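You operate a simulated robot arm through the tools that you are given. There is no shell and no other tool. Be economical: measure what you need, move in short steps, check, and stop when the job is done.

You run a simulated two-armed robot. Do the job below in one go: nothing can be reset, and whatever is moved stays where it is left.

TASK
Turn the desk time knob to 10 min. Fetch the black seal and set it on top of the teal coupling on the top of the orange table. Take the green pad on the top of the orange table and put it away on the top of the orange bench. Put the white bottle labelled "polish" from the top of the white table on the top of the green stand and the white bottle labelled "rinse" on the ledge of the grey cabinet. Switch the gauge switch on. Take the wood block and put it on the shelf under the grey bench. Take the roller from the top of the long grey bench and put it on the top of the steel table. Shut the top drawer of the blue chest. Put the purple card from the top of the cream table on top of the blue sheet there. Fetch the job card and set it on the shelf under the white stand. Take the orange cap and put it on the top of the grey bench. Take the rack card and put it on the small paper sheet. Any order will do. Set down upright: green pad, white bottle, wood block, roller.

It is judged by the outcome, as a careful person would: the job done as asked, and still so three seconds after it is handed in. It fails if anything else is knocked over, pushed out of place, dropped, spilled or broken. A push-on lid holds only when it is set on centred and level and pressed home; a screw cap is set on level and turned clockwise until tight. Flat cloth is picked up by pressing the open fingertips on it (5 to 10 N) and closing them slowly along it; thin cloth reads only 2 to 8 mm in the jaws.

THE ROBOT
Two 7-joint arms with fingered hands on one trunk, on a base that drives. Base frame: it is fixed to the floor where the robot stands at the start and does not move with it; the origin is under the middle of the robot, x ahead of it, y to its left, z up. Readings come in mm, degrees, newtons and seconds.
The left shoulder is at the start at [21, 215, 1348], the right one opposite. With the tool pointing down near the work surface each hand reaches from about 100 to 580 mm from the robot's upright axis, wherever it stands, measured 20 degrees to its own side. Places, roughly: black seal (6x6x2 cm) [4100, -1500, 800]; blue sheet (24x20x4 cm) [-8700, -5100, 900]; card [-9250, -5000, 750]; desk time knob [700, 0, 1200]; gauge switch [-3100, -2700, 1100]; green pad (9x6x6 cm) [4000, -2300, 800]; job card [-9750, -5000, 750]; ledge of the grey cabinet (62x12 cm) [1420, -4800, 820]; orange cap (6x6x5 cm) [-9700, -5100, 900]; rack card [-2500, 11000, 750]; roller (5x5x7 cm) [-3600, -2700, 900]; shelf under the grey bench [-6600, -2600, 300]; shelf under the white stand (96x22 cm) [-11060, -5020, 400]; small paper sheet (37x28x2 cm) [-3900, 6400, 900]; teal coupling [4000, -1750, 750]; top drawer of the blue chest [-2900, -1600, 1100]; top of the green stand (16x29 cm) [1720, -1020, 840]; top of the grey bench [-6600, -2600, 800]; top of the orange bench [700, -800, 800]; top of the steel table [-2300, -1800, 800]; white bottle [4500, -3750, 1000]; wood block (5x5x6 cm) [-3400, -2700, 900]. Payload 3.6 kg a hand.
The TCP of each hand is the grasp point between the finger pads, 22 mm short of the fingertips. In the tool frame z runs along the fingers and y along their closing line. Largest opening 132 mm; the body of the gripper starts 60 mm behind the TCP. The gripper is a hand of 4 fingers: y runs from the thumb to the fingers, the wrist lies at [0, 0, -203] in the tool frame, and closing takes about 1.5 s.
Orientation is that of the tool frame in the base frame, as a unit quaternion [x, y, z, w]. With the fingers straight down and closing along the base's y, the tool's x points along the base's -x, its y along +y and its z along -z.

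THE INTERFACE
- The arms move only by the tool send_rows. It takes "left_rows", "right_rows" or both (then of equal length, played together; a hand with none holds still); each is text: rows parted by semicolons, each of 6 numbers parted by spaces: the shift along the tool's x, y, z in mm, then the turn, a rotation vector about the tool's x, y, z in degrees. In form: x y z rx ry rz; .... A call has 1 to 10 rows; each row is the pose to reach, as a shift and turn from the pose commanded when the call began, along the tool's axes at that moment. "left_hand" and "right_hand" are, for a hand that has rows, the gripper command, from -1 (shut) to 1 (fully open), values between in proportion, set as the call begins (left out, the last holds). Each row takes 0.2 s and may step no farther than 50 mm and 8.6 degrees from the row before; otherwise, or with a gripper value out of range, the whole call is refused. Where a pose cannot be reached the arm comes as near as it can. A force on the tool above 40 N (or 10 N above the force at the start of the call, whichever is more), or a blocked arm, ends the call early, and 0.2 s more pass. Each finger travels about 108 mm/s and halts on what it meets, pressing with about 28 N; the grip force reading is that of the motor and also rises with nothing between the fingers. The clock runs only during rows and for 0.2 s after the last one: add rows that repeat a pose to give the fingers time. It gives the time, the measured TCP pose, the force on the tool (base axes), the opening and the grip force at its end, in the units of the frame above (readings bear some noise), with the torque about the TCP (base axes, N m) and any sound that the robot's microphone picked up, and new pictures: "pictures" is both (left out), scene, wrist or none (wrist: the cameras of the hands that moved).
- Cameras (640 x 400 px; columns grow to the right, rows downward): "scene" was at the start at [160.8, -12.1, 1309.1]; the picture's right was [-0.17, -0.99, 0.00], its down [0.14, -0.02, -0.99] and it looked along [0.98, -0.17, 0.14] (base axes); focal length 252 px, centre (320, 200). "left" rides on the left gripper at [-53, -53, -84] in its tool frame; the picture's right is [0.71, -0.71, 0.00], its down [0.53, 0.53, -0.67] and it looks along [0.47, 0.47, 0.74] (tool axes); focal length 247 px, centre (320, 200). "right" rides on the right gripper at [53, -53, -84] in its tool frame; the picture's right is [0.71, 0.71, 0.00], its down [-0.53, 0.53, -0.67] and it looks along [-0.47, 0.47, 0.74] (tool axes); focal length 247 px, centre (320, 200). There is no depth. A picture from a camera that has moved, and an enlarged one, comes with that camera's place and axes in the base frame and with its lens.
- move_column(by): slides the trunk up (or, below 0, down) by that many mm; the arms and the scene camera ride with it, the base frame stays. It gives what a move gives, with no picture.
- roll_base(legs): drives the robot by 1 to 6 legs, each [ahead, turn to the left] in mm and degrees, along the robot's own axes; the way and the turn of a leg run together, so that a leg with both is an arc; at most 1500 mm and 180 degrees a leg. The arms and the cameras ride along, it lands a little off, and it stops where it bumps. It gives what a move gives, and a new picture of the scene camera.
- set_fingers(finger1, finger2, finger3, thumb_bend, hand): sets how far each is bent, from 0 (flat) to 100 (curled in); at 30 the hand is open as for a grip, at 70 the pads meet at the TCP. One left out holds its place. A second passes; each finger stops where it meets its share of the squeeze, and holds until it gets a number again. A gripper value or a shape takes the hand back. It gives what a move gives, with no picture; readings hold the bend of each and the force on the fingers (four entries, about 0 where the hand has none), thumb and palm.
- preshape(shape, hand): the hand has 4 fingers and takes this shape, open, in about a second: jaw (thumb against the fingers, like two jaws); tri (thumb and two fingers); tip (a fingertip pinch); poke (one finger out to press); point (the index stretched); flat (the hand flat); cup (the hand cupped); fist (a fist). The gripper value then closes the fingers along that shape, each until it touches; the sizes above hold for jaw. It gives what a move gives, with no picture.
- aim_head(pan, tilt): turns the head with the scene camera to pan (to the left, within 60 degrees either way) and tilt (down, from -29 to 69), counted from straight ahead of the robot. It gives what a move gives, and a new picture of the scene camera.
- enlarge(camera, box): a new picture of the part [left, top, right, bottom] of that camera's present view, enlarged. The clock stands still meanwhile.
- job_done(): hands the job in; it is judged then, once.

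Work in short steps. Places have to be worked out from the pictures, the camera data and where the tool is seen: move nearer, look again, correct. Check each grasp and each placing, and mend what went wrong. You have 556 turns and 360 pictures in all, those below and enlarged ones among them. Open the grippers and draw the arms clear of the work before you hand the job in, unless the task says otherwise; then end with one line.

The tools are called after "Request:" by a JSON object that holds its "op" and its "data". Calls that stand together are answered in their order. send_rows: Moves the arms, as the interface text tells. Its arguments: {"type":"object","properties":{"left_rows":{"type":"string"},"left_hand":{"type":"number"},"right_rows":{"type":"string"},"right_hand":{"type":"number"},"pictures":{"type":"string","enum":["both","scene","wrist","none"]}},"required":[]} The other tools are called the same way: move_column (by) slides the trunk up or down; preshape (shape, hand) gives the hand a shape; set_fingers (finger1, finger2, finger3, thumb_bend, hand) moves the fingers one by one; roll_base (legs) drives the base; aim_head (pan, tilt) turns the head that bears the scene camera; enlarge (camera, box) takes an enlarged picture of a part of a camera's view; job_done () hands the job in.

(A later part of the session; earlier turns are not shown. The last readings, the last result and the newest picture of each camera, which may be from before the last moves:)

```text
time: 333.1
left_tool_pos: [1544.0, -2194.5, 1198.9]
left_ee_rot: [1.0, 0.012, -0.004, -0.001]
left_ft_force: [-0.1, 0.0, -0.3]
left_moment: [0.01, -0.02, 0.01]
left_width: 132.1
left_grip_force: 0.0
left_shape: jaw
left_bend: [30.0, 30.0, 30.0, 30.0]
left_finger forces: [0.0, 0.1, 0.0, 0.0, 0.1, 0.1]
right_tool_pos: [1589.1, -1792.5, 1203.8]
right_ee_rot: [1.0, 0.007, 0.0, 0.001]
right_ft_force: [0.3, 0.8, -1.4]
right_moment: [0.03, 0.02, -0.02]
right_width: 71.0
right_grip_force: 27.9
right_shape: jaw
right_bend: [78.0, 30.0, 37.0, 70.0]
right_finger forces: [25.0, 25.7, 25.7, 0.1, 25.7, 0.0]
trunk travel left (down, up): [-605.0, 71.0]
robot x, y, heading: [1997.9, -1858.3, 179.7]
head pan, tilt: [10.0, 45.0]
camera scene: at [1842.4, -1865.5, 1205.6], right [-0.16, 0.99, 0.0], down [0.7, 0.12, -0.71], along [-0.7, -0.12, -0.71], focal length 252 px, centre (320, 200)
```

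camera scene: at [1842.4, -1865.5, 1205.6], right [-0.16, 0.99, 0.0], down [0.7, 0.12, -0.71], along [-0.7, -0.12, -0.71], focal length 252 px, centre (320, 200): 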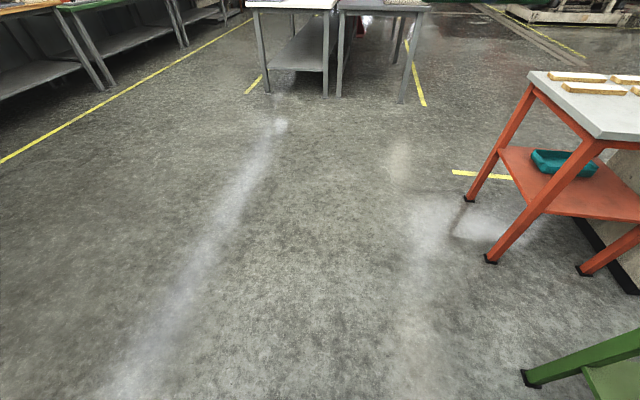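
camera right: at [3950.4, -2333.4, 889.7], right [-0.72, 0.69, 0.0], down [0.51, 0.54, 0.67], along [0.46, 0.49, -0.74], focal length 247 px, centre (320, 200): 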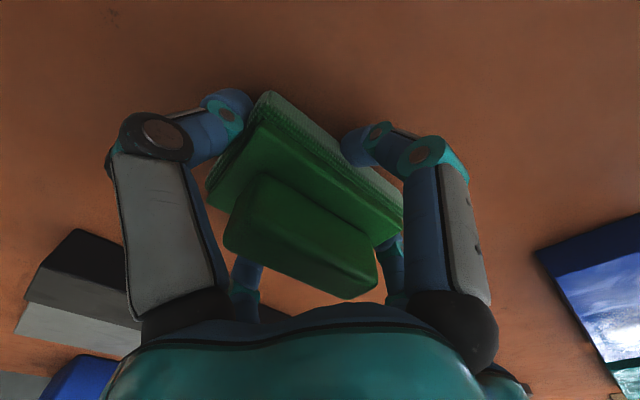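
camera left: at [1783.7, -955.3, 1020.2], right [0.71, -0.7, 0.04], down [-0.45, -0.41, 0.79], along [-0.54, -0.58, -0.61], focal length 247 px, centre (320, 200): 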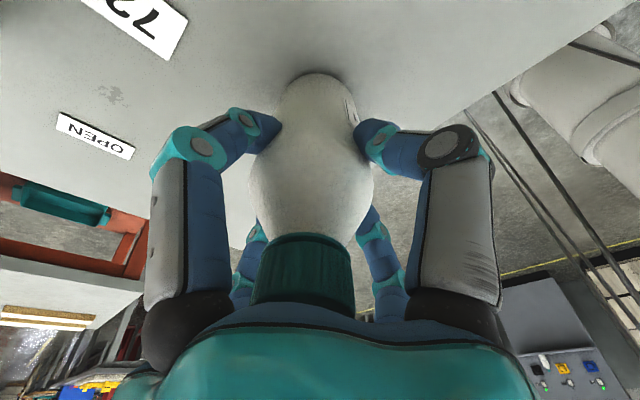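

I drive west 1430 and turn right to face the orange bench.

Request:
{"op": "roll_base", "data": {"legs": [[1430, 0]]}}

Request:
{"op": "roll_base", "data": {"legs": [[0, -45]]}}

Request:
{"op": "roll_base", "data": {"legs": [[0, -45]]}}

```text
time: 340.3
left_tool_pos: [106.9, -2200.4, 1199.5]
left_ee_rot: [1.0, 0.019, -0.005, -0.001]
left_ft_force: [0.3, -0.3, -0.2]
left_moment: [-0.01, 0.0, 0.0]
left_width: 132.0
left_grip_force: 0.0
left_shape: jaw
left_bend: [30.0, 30.0, 30.0, 30.0]
left_finger forces: [0.0, 0.0, 0.0, 0.1, 0.1, 0.0]
right_tool_pos: [147.8, -1795.8, 1204.8]
right_ee_rot: [1.0, 0.015, -0.001, 0.001]
right_ft_force: [0.0, -0.6, -0.2]
right_moment: [0.02, -0.03, 0.01]
right_width: 70.8
right_grip_force: 28.0
right_shape: jaw
right_bend: [78.0, 31.0, 37.0, 70.0]
right_finger forces: [25.3, 25.9, 25.9, 0.0, 25.8, 0.0]
trunk travel left (down, up): [-605.0, 71.0]
robot x, y, heading: [558.1, -1853.3, -179.7]
head pan, tilt: [10.0, 45.0]
camera scene: at [401.6, -1866.3, 1205.8], right [-0.18, 0.98, 0.0], down [0.7, 0.13, -0.71], along [-0.69, -0.13, -0.71], focal length 252 px, centre (320, 200)
```

scene: 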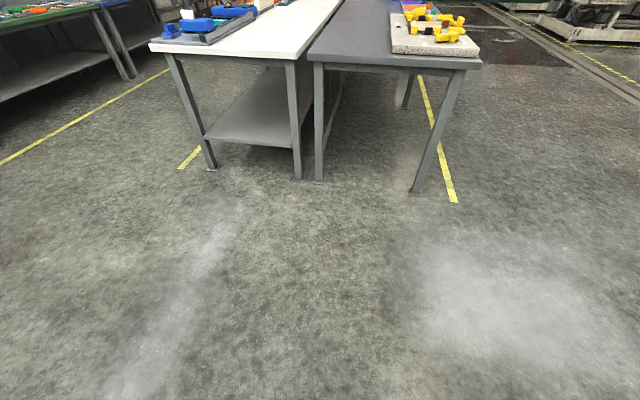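

```text
time: 342.8
left_tool_pos: [-6.6, -1786.0, 1201.3]
left_ee_rot: [0.933, -0.359, -0.004, -0.003]
left_ft_force: [0.3, -0.3, 0.5]
left_moment: [0.0, 0.0, -0.01]
left_width: 131.9
left_grip_force: 0.0
left_shape: jaw
left_bend: [30.0, 30.0, 30.0, 30.0]
left_finger forces: [0.0, 0.0, 0.0, 0.0, 0.1, 0.1]
right_tool_pos: [303.4, -1526.0, 1203.8]
right_ee_rot: [0.932, -0.362, 0.0, 0.001]
right_ft_force: [0.2, -0.4, -1.4]
right_moment: [-0.04, 0.02, 0.0]
right_width: 70.6
right_grip_force: 28.3
right_shape: jaw
right_bend: [78.0, 31.0, 37.0, 70.0]
right_finger forces: [24.8, 25.8, 25.6, 0.0, 25.8, 0.0]
trunk travel left (down, up): [-605.0, 71.0]
robot x, y, heading: [534.0, -1878.8, 136.1]
head pan, tilt: [10.0, 45.0]
camera scene: at [410.1, -1778.9, 1205.8], right [0.56, 0.83, 0.0], down [0.59, -0.39, -0.71], along [-0.59, 0.39, -0.71], focal length 252 px, centre (320, 200)
```

scene: 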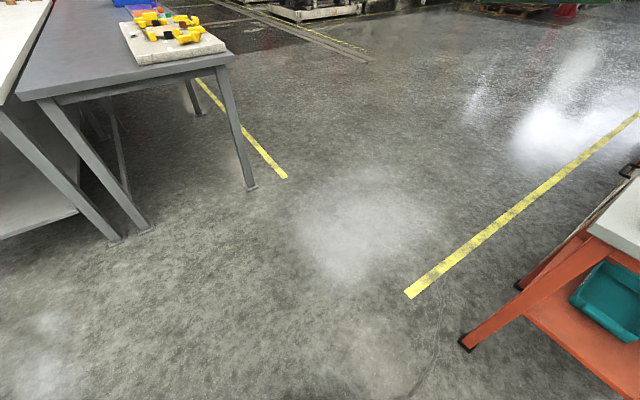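

```text
time: 345.3
left_tool_pos: [218.9, -1429.7, 1200.6]
left_ee_rot: [0.723, -0.69, -0.003, -0.003]
left_ft_force: [-0.4, 0.7, -0.2]
left_moment: [0.01, -0.01, 0.02]
left_width: 131.8
left_grip_force: 0.0
left_shape: jaw
left_bend: [30.0, 30.0, 30.0, 30.0]
left_finger forces: [0.0, 0.1, 0.0, 0.0, 0.0, 0.0]
right_tool_pos: [623.4, -1465.1, 1205.6]
right_ee_rot: [0.721, -0.693, 0.0, 0.001]
right_ft_force: [0.3, 0.0, -1.5]
right_moment: [0.0, -0.01, 0.0]
right_width: 70.7
right_grip_force: 27.9
right_shape: jaw
right_bend: [78.0, 31.0, 37.0, 70.0]
right_finger forces: [24.7, 25.7, 25.4, 0.0, 26.0, 0.1]
trunk travel left (down, up): [-605.0, 71.0]
robot x, y, heading: [494.2, -1878.2, 91.3]
head pan, tilt: [10.0, 45.0]
camera scene: at [476.5, -1719.0, 1205.6], right [0.98, 0.2, 0.0], down [0.14, -0.69, -0.71], along [-0.14, 0.69, -0.71], focal length 252 px, centre (320, 200)
```

scene: 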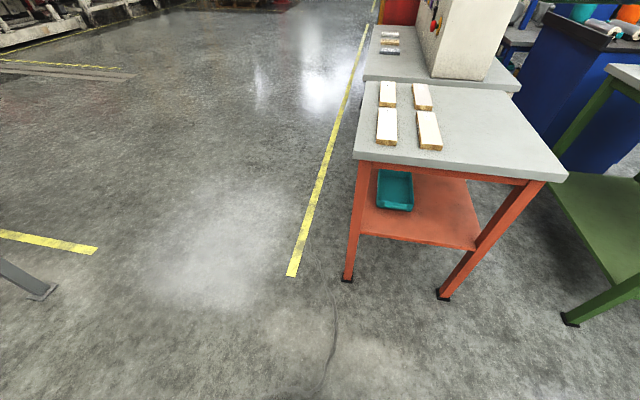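

The right half of the bench top is free. I drive forward 480 and look down.

Request:
{"op": "roll_base", "data": {"legs": [[480, 0]]}}

Request:
{"op": "send_rows", "data": {"right_rows": "0 -40 20 0 0 0; 0 -80 60 0 0 0; 0 -120 95 0 0 0; -10 -150 125 0 0 0; -20 -150 165 0 0 0; -20 -150 205 0 0 0; -20 -150 245 0 0 0; -20 -150 285 0 0 0; -20 -150 325 0 0 0; -20 -150 325 0 0 0", "pictures": "both"}}

```text
time: 348.1
left_tool_pos: [206.2, -962.9, 1202.2]
left_ee_rot: [0.724, -0.689, -0.004, -0.003]
left_ft_force: [-0.1, 0.5, 0.2]
left_moment: [0.0, 0.01, -0.02]
left_width: 131.7
left_grip_force: 0.0
left_shape: jaw
left_bend: [30.0, 30.0, 30.0, 30.0]
left_finger forces: [0.0, 0.0, 0.0, 0.0, 0.1, 0.1]
right_tool_pos: [610.0, -998.8, 1206.1]
right_ee_rot: [0.721, -0.693, 0.0, 0.001]
right_ft_force: [-0.2, 0.0, -0.9]
right_moment: [-0.05, 0.03, 0.03]
right_width: 70.7
right_grip_force: 28.2
right_shape: jaw
right_bend: [78.0, 31.0, 37.0, 70.0]
right_finger forces: [24.9, 25.7, 25.5, 0.0, 26.1, 0.1]
trunk travel left (down, up): [-605.0, 71.0]
robot x, y, heading: [486.6, -1412.2, 91.8]
head pan, tilt: [10.0, 45.0]
camera scene: at [463.8, -1252.5, 1205.8], right [0.98, 0.2, 0.0], down [0.14, -0.69, -0.71], along [-0.14, 0.69, -0.71], focal length 252 px, centre (320, 200)
```

scene: 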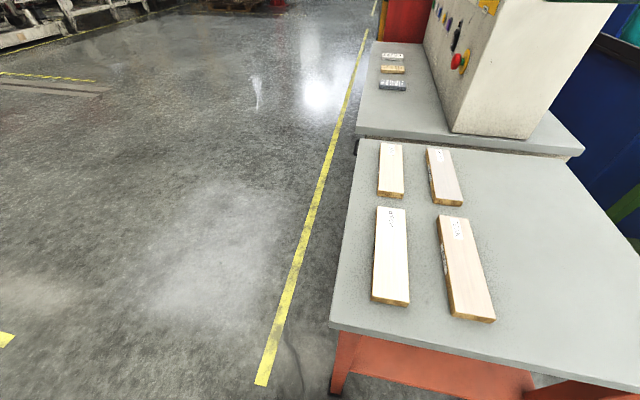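

```text
refused: row 2 steps farther than a row can; nothing moved
```

I move the pad over the free part, about (830,-965), and lower to z≈880.

Request:
{"op": "send_rows", "data": {"right_rows": "-3 -44 10 0 0 0; -6 -88 25 0 0 0; -9 -130 50 0 0 0; -12 -165 85 0 0 0; -15 -195 125 0 0 0; -20 -215 165 0 0 0; -25 -221 210 0 0 0; -25 -221 255 0 0 0; -25 -221 300 0 0 0; -25 -221 326 0 0 0", "pictures": "both"}}

```text
time: 350.3
left_tool_pos: [206.3, -964.0, 1201.8]
left_ee_rot: [0.724, -0.689, -0.004, -0.004]
left_ft_force: [0.7, 0.0, 0.6]
left_moment: [0.0, -0.03, 0.0]
left_width: 132.1
left_grip_force: 0.1
left_shape: jaw
left_bend: [30.0, 30.0, 30.0, 30.0]
left_finger forces: [0.1, 0.1, 0.1, 0.0, 0.0, 0.0]
right_tool_pos: [829.2, -966.6, 877.8]
right_ee_rot: [0.722, -0.692, 0.001, 0.0]
right_ft_force: [1.2, -0.1, -1.2]
right_moment: [0.01, 0.01, -0.01]
right_width: 70.5
right_grip_force: 27.6
right_shape: jaw
right_bend: [78.0, 31.0, 37.0, 70.0]
right_finger forces: [24.6, 25.8, 25.4, 0.0, 25.9, 0.0]
trunk travel left (down, up): [-605.0, 71.0]
robot x, y, heading: [484.0, -1411.9, 91.5]
head pan, tilt: [10.0, 45.0]
camera scene: at [463.9, -1253.2, 1205.9], right [0.98, 0.2, 0.0], down [0.14, -0.69, -0.71], along [-0.14, 0.69, -0.71], focal length 252 px, centre (320, 200)
camera right: at [884.5, -1016.9, 962.1], right [-0.68, -0.74, 0.0], down [-0.55, 0.5, 0.67], along [-0.49, 0.45, -0.74], focal length 247 px, centre (320, 200)
```

scene: 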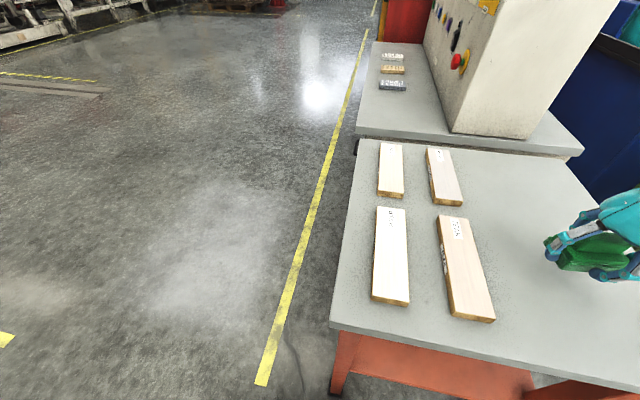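
right: 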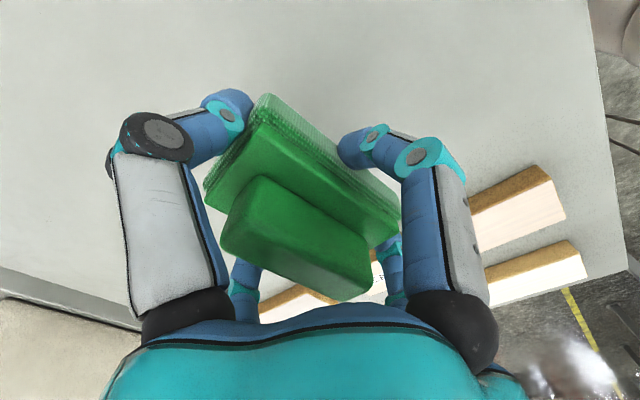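

Clear of the wood strips. I lower the pad in small steps until it touches.

Request:
{"op": "send_rows", "data": {"right_rows": "0 0 15 0 0 0; 0 0 30 0 0 0; 0 0 40 0 0 0; 0 0 45 0 0 0; 0 0 45 0 0 0", "pictures": "none"}}

```text
time: 351.5
left_tool_pos: [205.8, -963.8, 1202.6]
left_ee_rot: [0.724, -0.69, -0.003, -0.004]
left_ft_force: [0.0, -1.0, 0.2]
left_moment: [-0.01, 0.0, 0.01]
left_width: 132.0
left_grip_force: 0.0
left_shape: jaw
left_bend: [30.0, 30.0, 30.0, 30.0]
left_finger forces: [0.0, 0.0, 0.0, 0.0, 0.1, 0.0]
right_tool_pos: [829.0, -965.7, 834.9]
right_ee_rot: [0.722, -0.692, -0.001, 0.0]
right_ft_force: [-0.1, -0.9, -0.4]
right_moment: [0.0, 0.01, 0.02]
right_width: 70.3
right_grip_force: 28.2
right_shape: jaw
right_bend: [78.0, 31.0, 37.0, 70.0]
right_finger forces: [24.5, 25.8, 25.4, 0.0, 26.1, 0.0]
trunk travel left (down, up): [-605.0, 71.0]
robot x, y, heading: [483.5, -1410.1, 91.6]
head pan, tilt: [10.0, 45.0]
```

Request:
{"op": "send_rows", "data": {"right_rows": "0 0 3 0 0 0; 0 0 6 0 0 0; 0 0 9 0 0 0; 0 0 9 0 0 0", "pictures": "none"}}

```text
time: 352.5
left_tool_pos: [204.7, -964.3, 1201.5]
left_ee_rot: [0.725, -0.689, -0.004, -0.004]
left_ft_force: [1.2, -0.7, 0.2]
left_moment: [-0.03, 0.0, -0.02]
left_width: 132.0
left_grip_force: 0.1
left_shape: jaw
left_bend: [30.0, 30.0, 30.0, 30.0]
left_finger forces: [0.1, 0.1, 0.1, 0.1, 0.0, 0.0]
right_tool_pos: [829.0, -963.8, 826.2]
right_ee_rot: [0.721, -0.693, -0.001, -0.001]
right_ft_force: [0.5, -1.0, -0.8]
right_moment: [-0.02, -0.03, -0.02]
right_width: 70.6
right_grip_force: 28.4
right_shape: jaw
right_bend: [78.0, 31.0, 37.0, 70.0]
right_finger forces: [24.6, 25.8, 25.4, 0.0, 25.9, 0.1]
trunk travel left (down, up): [-605.0, 71.0]
robot x, y, heading: [480.0, -1413.0, 91.8]
head pan, tilt: [10.0, 45.0]
```

Request:
{"op": "send_rows", "data": {"right_rows": "0 0 3 0 0 0; 0 0 6 0 0 0; 0 0 9 0 0 0; 0 0 9 0 0 0", "pictures": "wrist"}}

```text
time: 353.4
left_tool_pos: [203.2, -966.0, 1204.4]
left_ee_rot: [0.724, -0.69, -0.004, -0.005]
left_ft_force: [-0.5, 0.6, 0.1]
left_moment: [0.0, -0.02, 0.01]
left_width: 131.9
left_grip_force: 0.0
left_shape: jaw
left_bend: [30.0, 30.0, 30.0, 30.0]
left_finger forces: [0.0, 0.0, 0.0, 0.0, 0.0, 0.1]
right_tool_pos: [829.3, -962.0, 823.9]
right_ee_rot: [0.721, -0.693, -0.004, -0.003]
right_ft_force: [-0.8, -9.5, 23.0]
right_moment: [-0.09, -0.13, -0.02]
right_width: 70.5
right_grip_force: 28.2
right_shape: jaw
right_bend: [78.0, 30.0, 37.0, 70.0]
right_finger forces: [30.5, 29.6, 27.2, 0.1, 27.7, 0.0]
trunk travel left (down, up): [-605.0, 71.0]
robot x, y, heading: [480.2, -1413.7, 91.7]
head pan, tilt: [10.0, 45.0]
stopped in row 4 (right hand): the force on the tool passed its limit at 41 N (the readings are from after the stop); the commanded pose is now the measured one
camera right: at [883.3, -1013.7, 907.2], right [-0.68, -0.73, -0.01], down [-0.55, 0.5, 0.67], along [-0.49, 0.46, -0.74], focal length 247 px, centre (320, 200)
```

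right: 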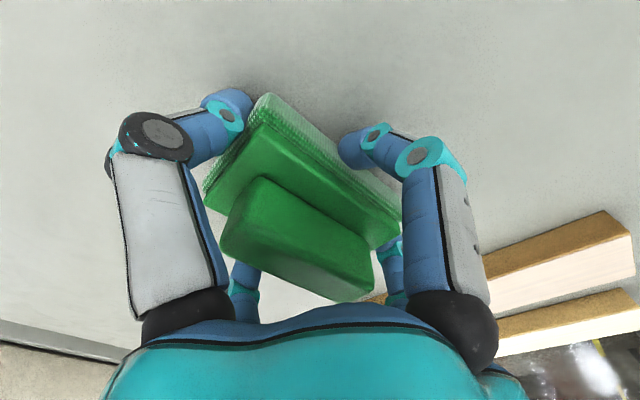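

The pad is down. I ease up 2 mm, open wide and lift away.

Request:
{"op": "send_rows", "data": {"right_rows": "0 0 -2 0 0 0; 0 0 -2 0 0 0; 0 0 -2 0 0 0; 0 0 -2 0 0 0; 0 0 -2 0 0 0; 0 0 -2 0 0 0; 0 0 -40 0 0 0; 0 0 -85 0 0 0; 0 0 -130 0 0 0", "right_hand": 1, "pictures": "wrist"}}

```text
time: 355.4
left_tool_pos: [205.9, -965.0, 1204.1]
left_ee_rot: [0.724, -0.69, -0.003, -0.004]
left_ft_force: [1.0, -0.8, -0.3]
left_moment: [0.01, -0.01, -0.02]
left_width: 132.2
left_grip_force: 0.0
left_shape: jaw
left_bend: [30.0, 30.0, 30.0, 30.0]
left_finger forces: [0.1, 0.1, 0.1, 0.0, 0.0, 0.0]
right_tool_pos: [829.5, -962.5, 951.7]
right_ee_rot: [0.721, -0.692, -0.003, -0.002]
right_ft_force: [-0.4, 0.6, -0.7]
right_moment: [-0.02, -0.02, -0.02]
right_width: 132.0
right_grip_force: 0.1
right_shape: jaw
right_bend: [30.0, 30.0, 30.0, 30.0]
right_finger forces: [0.0, 0.0, 0.0, 0.0, 0.1, 0.0]
trunk travel left (down, up): [-605.0, 71.0]
robot x, y, heading: [485.6, -1409.5, 91.5]
head pan, tilt: [10.0, 45.0]
camera right: at [884.7, -1014.9, 1034.5], right [-0.68, -0.74, 0.0], down [-0.55, 0.5, 0.67], along [-0.49, 0.46, -0.74], focal length 247 px, centre (320, 200)
```

right: 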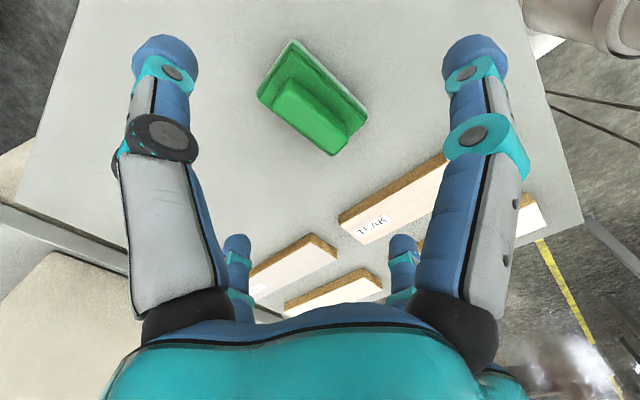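

The green pad sits upright on the bench. I raise the right hand, and drive to the north-west lane to find the steel table and blue chest.

Request:
{"op": "send_rows", "data": {"right_rows": "0 10 -45 0 0 0; 0 30 -88 0 0 0; 0 60 -125 0 0 0; 0 90 -160 0 0 0; 0 115 -200 0 0 0; 0 130 -245 0 0 0", "left_rows": "0 -10 0 0 0 0; 0 -20 0 0 0 0; 0 -30 0 0 0 0; 0 -40 0 0 0 0; 0 -50 0 0 0 0; 0 -60 0 0 0 0", "pictures": "none"}}

Request:
{"op": "roll_base", "data": {"legs": [[-350, 0], [0, 38], [1230, 0], [0, 45]]}}

Request:
{"op": "aim_head", "data": {"pan": 20, "tilt": 8}}

```text
time: 356.8
left_tool_pos: [265.6, -960.4, 1202.9]
left_ee_rot: [0.725, -0.689, -0.003, -0.004]
left_ft_force: [0.8, -0.9, 0.2]
left_moment: [0.0, 0.0, -0.02]
left_width: 131.9
left_grip_force: 0.1
left_shape: jaw
left_bend: [30.0, 30.0, 30.0, 30.0]
left_finger forces: [0.0, 0.0, 0.0, 0.0, 0.0, 0.0]
right_tool_pos: [699.8, -969.5, 1197.9]
right_ee_rot: [0.721, -0.693, -0.002, -0.002]
right_ft_force: [0.4, -0.8, 0.5]
right_moment: [-0.04, -0.02, 0.01]
right_width: 132.3
right_grip_force: 0.0
right_shape: jaw
right_bend: [30.0, 30.0, 30.0, 30.0]
right_finger forces: [0.0, 0.0, 0.1, 0.0, 0.0, 0.1]
trunk travel left (down, up): [-605.0, 71.0]
robot x, y, heading: [483.8, -1410.2, 91.9]
head pan, tilt: [10.0, 45.0]
```

```text
time: 368.8
left_tool_pos: [-781.1, -978.3, 1202.0]
left_ee_rot: [1.0, -0.028, -0.006, -0.001]
left_ft_force: [-0.5, 0.0, -0.1]
left_moment: [0.01, 0.0, 0.02]
left_width: 132.1
left_grip_force: 0.0
left_shape: jaw
left_bend: [30.0, 30.0, 30.0, 30.0]
left_finger forces: [0.0, 0.0, 0.0, 0.1, 0.0, 0.1]
right_tool_pos: [-724.7, -548.2, 1196.7]
right_ee_rot: [0.999, -0.033, -0.004, 0.0]
right_ft_force: [-1.0, -0.1, 0.4]
right_moment: [0.0, -0.01, 0.0]
right_width: 132.2
right_grip_force: 0.1
right_shape: jaw
right_bend: [30.0, 30.0, 30.0, 30.0]
right_finger forces: [0.0, 0.0, 0.1, 0.0, 0.1, 0.0]
trunk travel left (down, up): [-605.0, 71.0]
robot x, y, heading: [-307.5, -774.6, 175.3]
head pan, tilt: [10.0, 45.0]
camera scene: at [-462.9, -770.0, 1205.8], right [-0.09, 1.0, 0.0], down [0.71, 0.06, -0.71], along [-0.7, -0.06, -0.71], focal length 252 px, centre (320, 200)
```

scene: 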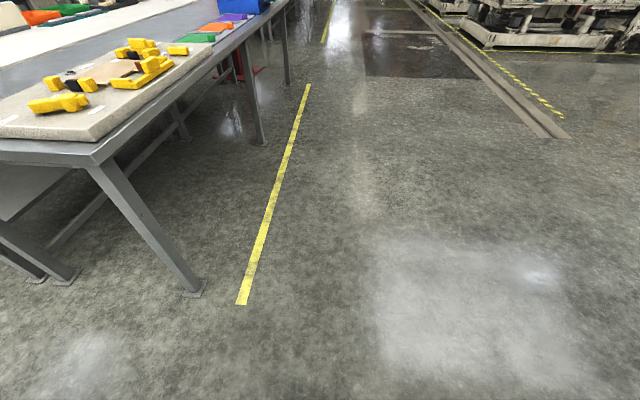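

```text
time: 369.8
left_tool_pos: [-780.9, -979.0, 1203.5]
left_ee_rot: [1.0, -0.029, -0.005, -0.001]
left_ft_force: [-0.4, -0.1, 0.5]
left_moment: [-0.01, 0.04, -0.02]
left_width: 131.8
left_grip_force: 0.0
left_shape: jaw
left_bend: [30.0, 30.0, 30.0, 30.0]
left_finger forces: [0.0, 0.0, 0.0, 0.0, 0.0, 0.0]
right_tool_pos: [-725.4, -549.0, 1198.0]
right_ee_rot: [0.999, -0.033, -0.004, 0.0]
right_ft_force: [0.4, -0.3, 0.1]
right_moment: [0.02, -0.02, 0.02]
right_width: 131.9
right_grip_force: 0.1
right_shape: jaw
right_bend: [30.0, 30.0, 30.0, 30.0]
right_finger forces: [0.0, 0.0, 0.0, 0.0, 0.0, 0.0]
trunk travel left (down, up): [-605.0, 71.0]
robot x, y, heading: [-306.2, -771.0, 175.4]
head pan, tilt: [20.0, 8.0]
camera scene: at [-471.2, -788.1, 1263.9], right [-0.26, 0.97, 0.0], down [0.14, 0.04, -0.99], along [-0.96, -0.26, -0.14], focal length 252 px, centre (320, 200)
```

scene: 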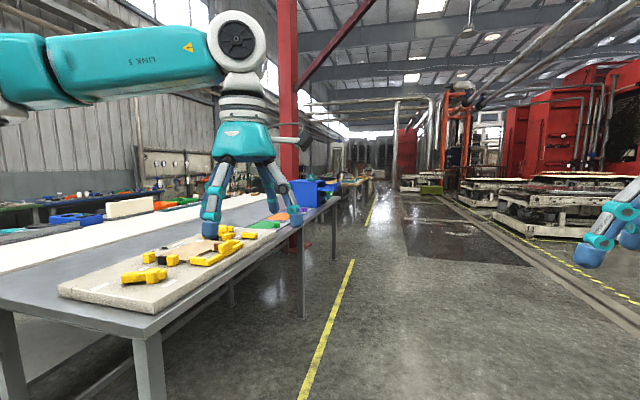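

The steel table runs west along the left, with a blue chest at its far end. I drive along the lane toward it.

Request:
{"op": "roll_base", "data": {"legs": [[0, 6], [1300, 0], [900, 0]]}}

Request:
{"op": "aim_head", "data": {"pan": 45, "tilt": 12}}

```text
time: 381.2
left_tool_pos: [-2944.6, -1046.1, 1202.4]
left_ee_rot: [1.0, 0.013, -0.005, 0.0]
left_ft_force: [0.4, -0.5, -0.2]
left_moment: [0.01, -0.03, 0.01]
left_width: 132.0
left_grip_force: 0.1
left_shape: jaw
left_bend: [30.0, 30.0, 30.0, 30.0]
left_finger forces: [0.1, 0.1, 0.0, 0.0, 0.1, 0.1]
right_tool_pos: [-2924.8, -612.3, 1196.7]
right_ee_rot: [1.0, 0.009, -0.005, 0.0]
right_ft_force: [-0.6, 0.5, 0.8]
right_moment: [0.01, -0.02, 0.03]
right_width: 131.7
right_grip_force: 0.0
right_shape: jaw
right_bend: [30.0, 30.0, 30.0, 30.0]
right_finger forces: [0.0, 0.0, 0.1, 0.0, 0.0, 0.1]
trunk travel left (down, up): [-605.0, 71.0]
robot x, y, heading: [-2487.7, -800.3, -179.8]
head pan, tilt: [20.0, 8.0]
camera scene: at [-2651.5, -828.7, 1264.0], right [-0.34, 0.94, 0.0], down [0.13, 0.05, -0.99], along [-0.93, -0.34, -0.14], focal length 252 px, centre (320, 200)
```

scene: 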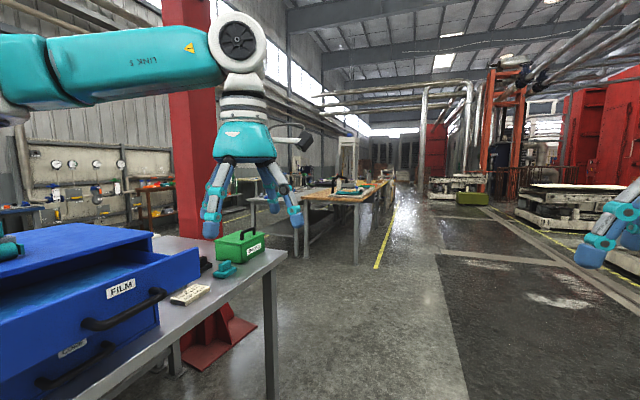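

```text
time: 382.1
left_tool_pos: [-2943.6, -1044.9, 1203.7]
left_ee_rot: [1.0, 0.013, -0.005, 0.0]
left_ft_force: [1.4, -0.2, 0.1]
left_moment: [0.0, 0.01, -0.02]
left_width: 132.1
left_grip_force: 0.1
left_shape: jaw
left_bend: [30.0, 30.0, 30.0, 30.0]
left_finger forces: [0.0, 0.0, 0.1, 0.1, 0.1, 0.0]
right_tool_pos: [-2925.7, -612.5, 1198.6]
right_ee_rot: [1.0, 0.009, -0.004, 0.001]
right_ft_force: [0.0, 0.4, -0.1]
right_moment: [0.02, 0.0, 0.02]
right_width: 132.2
right_grip_force: 0.1
right_shape: jaw
right_bend: [30.0, 30.0, 30.0, 30.0]
right_finger forces: [0.0, 0.0, 0.0, 0.0, 0.0, 0.1]
trunk travel left (down, up): [-605.0, 71.0]
robot x, y, heading: [-2485.7, -799.0, -179.9]
head pan, tilt: [45.0, 12.0]
camera scene: at [-2629.9, -862.9, 1257.6], right [-0.71, 0.71, 0.0], down [0.15, 0.15, -0.98], along [-0.69, -0.69, -0.21], focal length 252 px, centre (320, 200)
```

scene: 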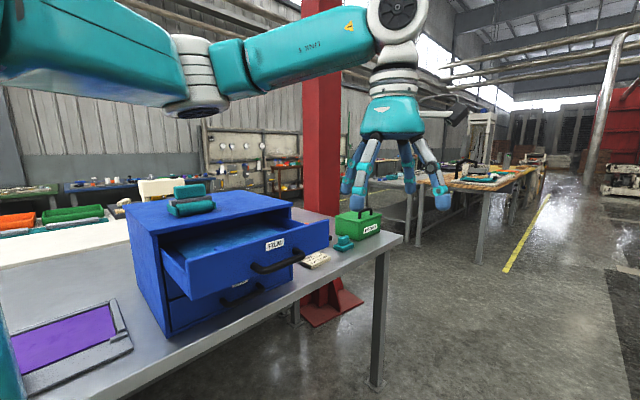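

The blue chest stands on the steel table with its top drawer FILM open toward this lane. I move in front of it and face it.

Request:
{"op": "roll_base", "data": {"legs": [[215, 0], [0, 45], [0, 44]]}}

Request:
{"op": "aim_head", "data": {"pan": 0, "tilt": 30}}

```text
time: 386.9
left_tool_pos: [-2690.1, -1319.1, 1202.2]
left_ee_rot: [0.845, 0.535, -0.006, 0.001]
left_ft_force: [1.2, -1.0, -0.9]
left_moment: [0.02, 0.04, -0.02]
left_width: 132.1
left_grip_force: 0.1
left_shape: jaw
left_bend: [30.0, 30.0, 30.0, 30.0]
left_finger forces: [0.0, 0.0, 0.0, 0.0, 0.0, 0.1]
right_tool_pos: [-3065.9, -1108.5, 1198.6]
right_ee_rot: [0.847, 0.532, -0.004, 0.002]
right_ft_force: [0.3, -0.4, 1.3]
right_moment: [0.05, 0.04, 0.0]
right_width: 132.1
right_grip_force: 0.1
right_shape: jaw
right_bend: [30.0, 30.0, 30.0, 30.0]
right_finger forces: [0.0, 0.1, 0.0, 0.0, 0.0, 0.1]
trunk travel left (down, up): [-605.0, 71.0]
robot x, y, heading: [-2748.7, -776.4, -114.8]
head pan, tilt: [45.0, 12.0]
stopped in leg 3: the robot was blocked; the commanded pose is now the measured one
camera scene: at [-2746.1, -931.8, 1257.4], right [-0.94, -0.35, 0.0], down [-0.07, 0.2, -0.98], along [0.34, -0.92, -0.21], focal length 252 px, centre (320, 200)
```

scene: 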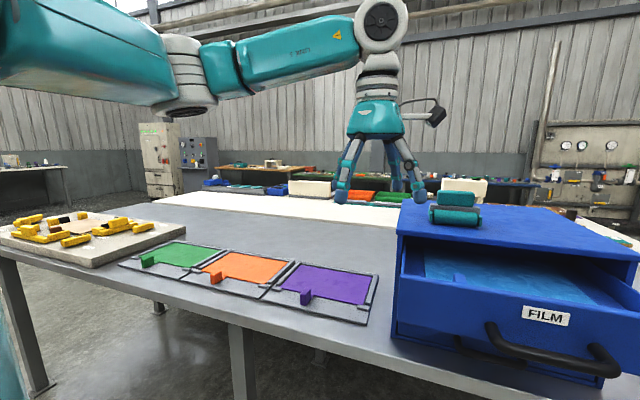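

```text
time: 388.1
left_tool_pos: [-2692.9, -1317.1, 1203.5]
left_ee_rot: [0.845, 0.535, -0.005, 0.002]
left_ft_force: [-0.4, 0.7, 0.2]
left_moment: [-0.02, 0.02, -0.03]
left_width: 132.1
left_grip_force: 0.1
left_shape: jaw
left_bend: [30.0, 30.0, 30.0, 30.0]
left_finger forces: [0.0, 0.0, 0.0, 0.0, 0.0, 0.0]
right_tool_pos: [-3070.2, -1106.0, 1198.8]
right_ee_rot: [0.847, 0.531, -0.003, 0.002]
right_ft_force: [0.0, 0.2, -0.4]
right_moment: [-0.01, 0.0, -0.03]
right_width: 132.0
right_grip_force: 0.0
right_shape: jaw
right_bend: [30.0, 30.0, 30.0, 30.0]
right_finger forces: [0.0, 0.1, 0.0, 0.0, 0.0, 0.0]
trunk travel left (down, up): [-605.0, 71.0]
robot x, y, heading: [-2752.2, -775.5, -114.7]
head pan, tilt: [0.0, 30.0]
camera scene: at [-2819.5, -924.9, 1228.5], right [-0.91, 0.42, 0.0], down [0.21, 0.46, -0.87], along [-0.36, -0.79, -0.5], focal length 252 px, centre (320, 200)
```

scene: 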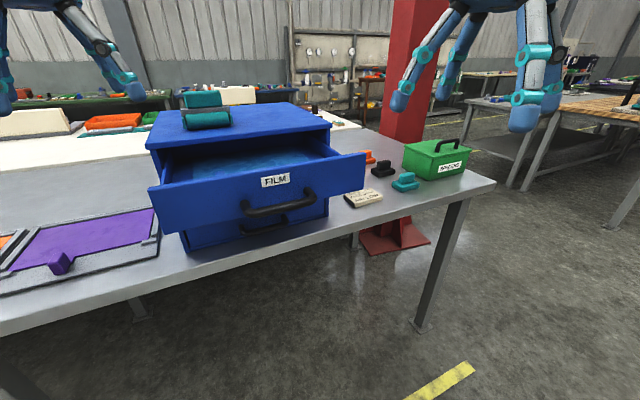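

The drawer handle is at about (-2896,-1231,1045), opening toward +y. I bring the closed left hand in front of it, ready to push.

Request:
{"op": "send_rows", "data": {"left_rows": "23 -36 0 0 0 0; 47 -72 0 0 0 0; 70 -108 0 0 0 0; 94 -144 0 0 0 0; 117 -181 0 0 0 0; 141 -217 0 0 0 0; 164 -253 0 0 0 0", "left_hand": -1, "pictures": "none"}}

Request:
{"op": "roll_base", "data": {"legs": [[110, 0]]}}

```text
time: 389.7
left_tool_pos: [-2852.2, -1059.9, 1204.0]
left_ee_rot: [0.845, 0.534, -0.005, 0.003]
left_ft_force: [0.0, -0.3, 0.3]
left_moment: [-0.01, 0.02, 0.01]
left_width: 0.0
left_grip_force: 27.2
left_shape: jaw
left_bend: [70.0, 70.0, 70.0, 70.0]
left_finger forces: [0.1, 0.0, 0.0, 0.1, 0.0, 0.1]
right_tool_pos: [-3069.6, -1105.1, 1198.1]
right_ee_rot: [0.847, 0.531, -0.003, 0.003]
right_ft_force: [-0.8, 1.0, 0.4]
right_moment: [0.0, 0.0, 0.0]
right_width: 132.0
right_grip_force: 0.1
right_shape: jaw
right_bend: [30.0, 30.0, 30.0, 30.0]
right_finger forces: [0.0, 0.0, 0.0, 0.0, 0.0, 0.0]
trunk travel left (down, up): [-605.0, 71.0]
robot x, y, heading: [-2751.0, -775.8, -114.9]
head pan, tilt: [0.0, 30.0]
```

```text
time: 390.9
left_tool_pos: [-2898.5, -1162.8, 1203.0]
left_ee_rot: [0.846, 0.533, -0.005, 0.002]
left_ft_force: [-0.7, 1.6, 0.1]
left_moment: [0.01, -0.03, 0.03]
left_width: 0.0
left_grip_force: 27.7
left_shape: jaw
left_bend: [70.0, 70.0, 70.0, 70.0]
left_finger forces: [0.0, 0.0, 0.1, 0.0, 0.1, 0.0]
right_tool_pos: [-3117.5, -1207.1, 1198.5]
right_ee_rot: [0.847, 0.532, -0.003, 0.002]
right_ft_force: [0.1, 0.0, 0.2]
right_moment: [0.01, -0.04, 0.0]
right_width: 132.1
right_grip_force: 0.0
right_shape: jaw
right_bend: [30.0, 30.0, 30.0, 30.0]
right_finger forces: [0.0, 0.1, 0.0, 0.0, 0.0, 0.1]
trunk travel left (down, up): [-605.0, 71.0]
robot x, y, heading: [-2797.5, -875.8, -114.7]
head pan, tilt: [0.0, 30.0]
camera scene: at [-2865.9, -1026.3, 1228.3], right [-0.91, 0.42, 0.0], down [0.21, 0.46, -0.87], along [-0.36, -0.79, -0.5], focal length 252 px, centre (320, 200)
```

scene: 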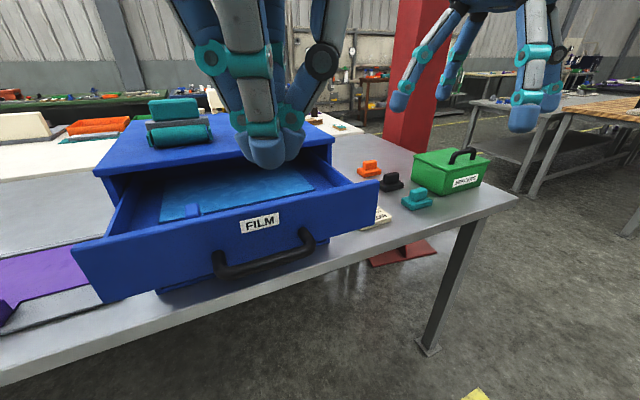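

Handle at (-2895,-1237). I lower the closed hand to z≈1045 in front of it.

Request:
{"op": "send_rows", "data": {"left_rows": "0 0 40 0 0 0; 0 0 80 0 0 0; 0 0 120 0 0 0; 0 0 158 0 0 0; -18 9 158 0 0 0; -36 17 158 0 0 0; -54 26 158 0 0 0; -72 34 158 0 0 0; -90 43 158 0 0 0", "pictures": "scene"}}

```text
time: 392.9
left_tool_pos: [-2896.4, -1264.0, 1045.9]
left_ee_rot: [0.845, 0.534, -0.005, 0.002]
left_ft_force: [-0.1, 0.1, 0.0]
left_moment: [0.0, -0.03, 0.04]
left_width: 0.0
left_grip_force: 28.5
left_shape: jaw
left_bend: [70.0, 70.0, 70.0, 70.0]
left_finger forces: [0.7, 0.1, 0.1, 0.0, 0.0, 0.0]
right_tool_pos: [-3117.4, -1207.3, 1200.2]
right_ee_rot: [0.847, 0.531, -0.003, 0.002]
right_ft_force: [0.2, -0.2, 0.0]
right_moment: [0.02, -0.03, 0.02]
right_width: 132.0
right_grip_force: 0.0
right_shape: jaw
right_bend: [30.0, 30.0, 30.0, 30.0]
right_finger forces: [0.0, 0.0, 0.0, 0.1, 0.0, 0.0]
trunk travel left (down, up): [-605.0, 71.0]
robot x, y, heading: [-2794.2, -874.5, -114.7]
head pan, tilt: [0.0, 30.0]
camera scene: at [-2865.3, -1025.8, 1228.4], right [-0.91, 0.42, 0.0], down [0.21, 0.46, -0.87], along [-0.36, -0.79, -0.5], focal length 252 px, centre (320, 200)
```

scene: 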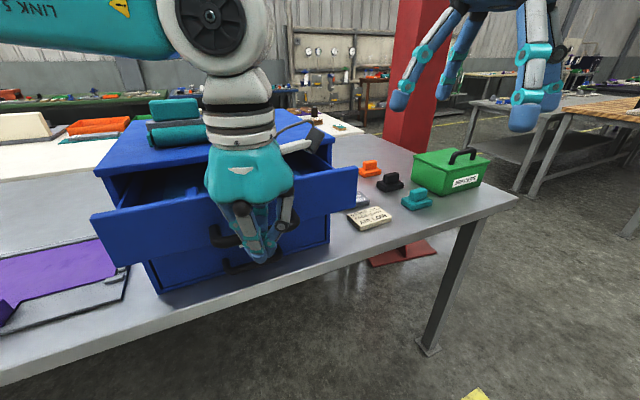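

The drawer slides in easily. I keep pushing.

Request:
{"op": "send_rows", "data": {"left_rows": "-18 9 0 0 0 0; -36 17 0 0 0 0; -54 26 0 0 0 0; -72 34 0 0 0 0; -90 43 0 0 0 0; -108 51 0 0 0 0; -117 56 0 0 0 0", "pictures": "scene"}}

```text
time: 394.4
left_tool_pos: [-2897.9, -1381.2, 1048.6]
left_ee_rot: [0.848, 0.529, -0.002, -0.004]
left_ft_force: [-0.7, 38.4, -2.9]
left_moment: [0.37, 0.0, -0.13]
left_width: 0.0
left_grip_force: 27.7
left_shape: jaw
left_bend: [70.0, 70.0, 70.0, 70.0]
left_finger forces: [113.3, 0.0, 0.0, 0.1, 0.0, 0.1]
right_tool_pos: [-3115.5, -1201.5, 1200.5]
right_ee_rot: [0.847, 0.532, -0.006, 0.005]
right_ft_force: [-0.7, -1.1, -0.1]
right_moment: [0.0, 0.02, -0.02]
right_width: 132.2
right_grip_force: 0.0
right_shape: jaw
right_bend: [30.0, 30.0, 30.0, 30.0]
right_finger forces: [0.1, 0.0, 0.0, 0.1, 0.0, 0.1]
trunk travel left (down, up): [-605.0, 71.0]
robot x, y, heading: [-2794.7, -873.5, -114.7]
head pan, tilt: [0.0, 30.0]
camera scene: at [-2865.1, -1019.3, 1229.2], right [-0.91, 0.42, 0.0], down [0.21, 0.45, -0.87], along [-0.36, -0.79, -0.5], focal length 252 px, centre (320, 200)
```

scene: 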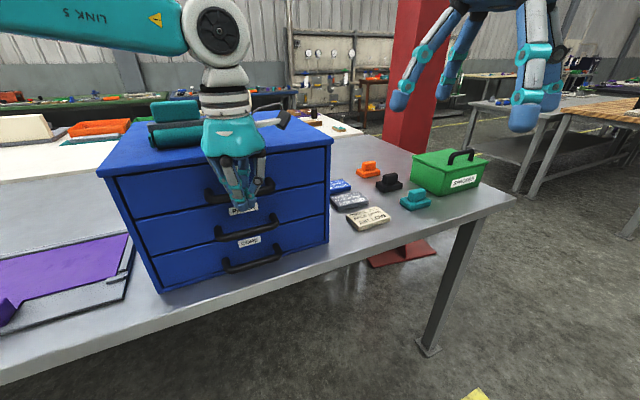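

The drawer is shut against its stop. I back the hand straight off and raise it.

Request:
{"op": "send_rows", "data": {"left_rows": "18 -9 0 0 0 0; 45 -21 0 0 0 0; 85 -40 0 0 0 0; 120 -57 -5 0 0 0; 140 -66 -45 0 0 0; 140 -66 -90 0 0 0; 140 -66 -135 0 0 0; 140 -66 -155 0 0 0", "pictures": "none"}}

Request:
{"op": "enlarge", "data": {"camera": "scene", "box": [80, 80, 360, 310]}}

```text
time: 396.2
left_tool_pos: [-2897.4, -1234.0, 1201.3]
left_ee_rot: [0.846, 0.534, -0.005, 0.002]
left_ft_force: [-0.2, 0.3, -0.2]
left_moment: [-0.02, -0.01, 0.06]
left_width: 0.0
left_grip_force: 28.4
left_shape: jaw
left_bend: [70.0, 70.0, 70.0, 70.0]
left_finger forces: [0.1, 0.0, 0.0, 0.1, 0.0, 0.1]
right_tool_pos: [-3116.2, -1206.7, 1199.1]
right_ee_rot: [0.847, 0.531, -0.004, 0.003]
right_ft_force: [0.6, -0.1, 0.2]
right_moment: [0.01, 0.03, 0.02]
right_width: 132.2
right_grip_force: 0.1
right_shape: jaw
right_bend: [30.0, 30.0, 30.0, 30.0]
right_finger forces: [0.0, 0.0, 0.1, 0.0, 0.1, 0.0]
trunk travel left (down, up): [-605.0, 71.0]
robot x, y, heading: [-2796.6, -877.8, -114.7]
head pan, tilt: [0.0, 30.0]
```

```text
1.74 times, centred on (220, 195) of scene
camera zoom: at [-2865.4, -1025.5, 1228.5], right [-0.91, 0.42, 0.0], down [0.21, 0.46, -0.87], along [-0.36, -0.79, -0.5], focal length 438 px, centre (494, 209)
```

zoom: 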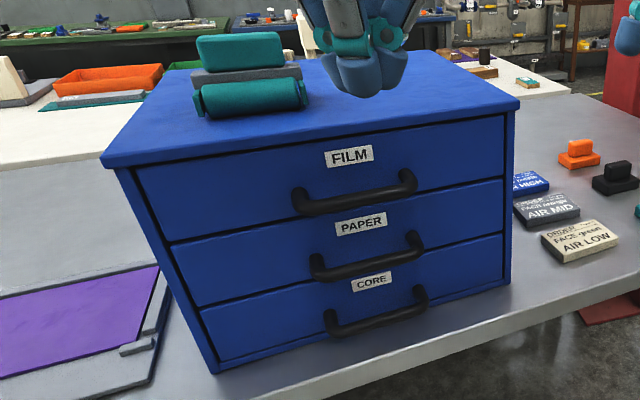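

All drawers are shut. Next is the long grey bench near (-3500,-2700). I drive west past the table end and look south.

Request:
{"op": "roll_base", "data": {"legs": [[-250, 0], [0, -33], [0, -32], [800, 0], [0, 45], [0, 45]]}}

Request:
{"op": "aim_head", "data": {"pan": 0, "tilt": 10}}

```text
time: 401.4
left_tool_pos: [-3062.5, -717.8, 1202.5]
left_ee_rot: [1.0, 0.017, -0.005, 0.0]
left_ft_force: [-0.1, 0.2, 0.0]
left_moment: [-0.06, 0.03, 0.01]
left_width: 0.0
left_grip_force: 27.7
left_shape: jaw
left_bend: [70.0, 70.0, 70.0, 70.0]
left_finger forces: [0.0, 0.1, 0.0, 0.0, 0.0, 0.0]
right_tool_pos: [-3137.8, -511.0, 1201.2]
right_ee_rot: [1.0, 0.015, -0.005, 0.003]
right_ft_force: [-0.1, 0.6, -0.8]
right_moment: [-0.04, 0.02, 0.0]
right_width: 132.2
right_grip_force: 0.0
right_shape: jaw
right_bend: [30.0, 30.0, 30.0, 30.0]
right_finger forces: [0.0, 0.0, 0.0, 0.0, 0.0, 0.1]
trunk travel left (down, up): [-605.0, 71.0]
robot x, y, heading: [-2694.8, -703.6, -178.0]
head pan, tilt: [0.0, 30.0]
stopped in leg 4: the robot was blocked; the commanded pose is now the measured one
camera scene: at [-2860.2, -701.7, 1228.5], right [-0.04, 1.0, 0.0], down [0.5, 0.01, -0.87], along [-0.87, -0.03, -0.5], focal length 252 px, centre (320, 200)
```

scene: 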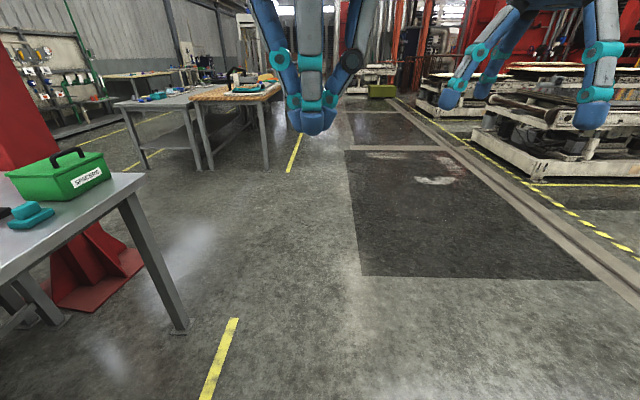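

```text
time: 402.3
left_tool_pos: [-3064.0, -722.3, 1201.0]
left_ee_rot: [1.0, 0.017, -0.006, -0.001]
left_ft_force: [0.1, -0.3, -0.4]
left_moment: [-0.02, -0.01, 0.0]
left_width: 0.0
left_grip_force: 27.8
left_shape: jaw
left_bend: [70.0, 70.0, 70.0, 70.0]
left_finger forces: [0.2, 0.0, 0.0, 0.0, 0.1, 0.1]
right_tool_pos: [-3137.4, -515.2, 1200.2]
right_ee_rot: [1.0, 0.016, -0.004, 0.002]
right_ft_force: [-0.6, -0.6, 0.1]
right_moment: [-0.01, 0.01, 0.03]
right_width: 131.9
right_grip_force: 0.1
right_shape: jaw
right_bend: [30.0, 30.0, 30.0, 30.0]
right_finger forces: [0.1, 0.1, 0.0, 0.0, 0.0, 0.0]
trunk travel left (down, up): [-605.0, 71.0]
robot x, y, heading: [-2691.2, -706.9, -177.7]
head pan, tilt: [0.0, 10.0]
camera scene: at [-2863.3, -706.0, 1260.7], right [-0.04, 1.0, 0.0], down [0.18, 0.01, -0.98], along [-0.98, -0.04, -0.18], focal length 252 px, centre (320, 200)
```

scene: 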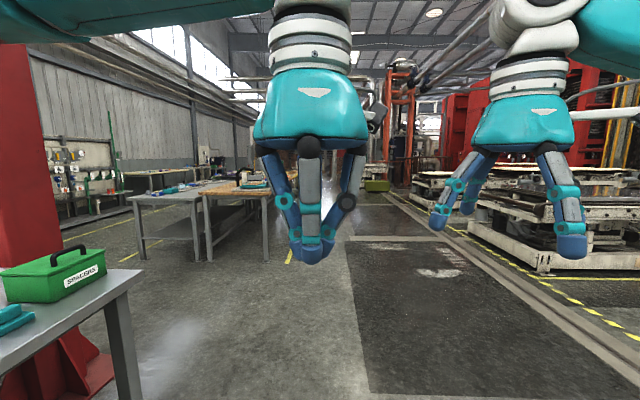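

Beyond the table's end it is open. I recentre the left hand and drive west, then turn south.

Request:
{"op": "send_rows", "data": {"left_rows": "0 40 0 0 0 0; 0 80 0 0 0 0; 0 120 0 0 0 0; 0 165 0 0 0 0", "left_hand": 1, "pictures": "none"}}

Request:
{"op": "roll_base", "data": {"legs": [[900, 0], [0, 45], [0, 43]]}}

```text
time: 403.3
left_tool_pos: [-3057.0, -891.0, 1202.2]
left_ee_rot: [1.0, 0.017, -0.005, -0.001]
left_ft_force: [0.5, 0.8, 0.1]
left_moment: [0.0, -0.01, 0.0]
left_width: 131.8
left_grip_force: 0.0
left_shape: jaw
left_bend: [30.0, 30.0, 30.0, 30.0]
left_finger forces: [0.1, 0.0, 0.0, 0.0, 0.1, 0.1]
right_tool_pos: [-3135.9, -516.8, 1201.9]
right_ee_rot: [1.0, 0.016, -0.004, 0.001]
right_ft_force: [-0.2, -0.8, -0.1]
right_moment: [0.02, -0.01, 0.0]
right_width: 132.1
right_grip_force: 0.0
right_shape: jaw
right_bend: [30.0, 30.0, 30.0, 30.0]
right_finger forces: [0.0, 0.0, 0.0, 0.0, 0.1, 0.0]
trunk travel left (down, up): [-605.0, 71.0]
robot x, y, heading: [-2692.9, -707.1, -177.9]
head pan, tilt: [0.0, 10.0]
```

```text
time: 411.3
left_tool_pos: [-3590.1, -1156.1, 1202.8]
left_ee_rot: [0.835, 0.55, -0.005, 0.0]
left_ft_force: [0.7, -0.1, 0.4]
left_moment: [0.01, -0.02, 0.01]
left_width: 132.2
left_grip_force: 0.1
left_shape: jaw
left_bend: [30.0, 30.0, 30.0, 30.0]
left_finger forces: [0.1, 0.0, 0.0, 0.1, 0.0, 0.1]
right_tool_pos: [-3962.8, -1067.7, 1201.6]
right_ee_rot: [0.836, 0.549, -0.004, 0.003]
right_ft_force: [0.2, 0.0, 0.4]
right_moment: [0.06, 0.03, 0.0]
right_width: 131.9
right_grip_force: 0.1
right_shape: jaw
right_bend: [30.0, 30.0, 30.0, 30.0]
right_finger forces: [0.1, 0.0, 0.0, 0.0, 0.0, 0.0]
trunk travel left (down, up): [-605.0, 71.0]
robot x, y, heading: [-3652.5, -720.9, -110.6]
head pan, tilt: [0.0, 10.0]
stopped in leg 3: the robot was blocked; the commanded pose is now the measured one
camera scene: at [-3711.2, -880.0, 1260.8], right [-0.93, 0.36, 0.0], down [0.06, 0.16, -0.98], along [-0.35, -0.92, -0.17], focal length 252 px, centre (320, 200)
```

scene: 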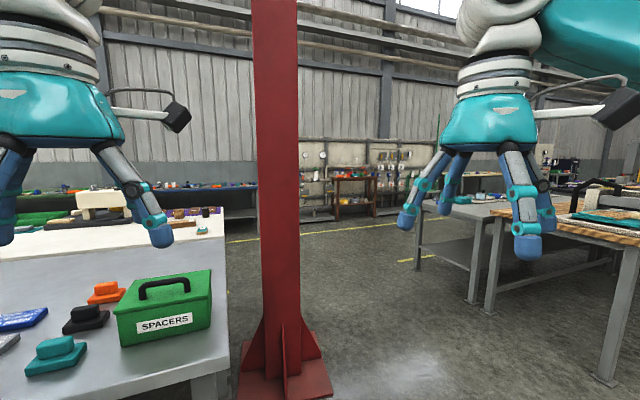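

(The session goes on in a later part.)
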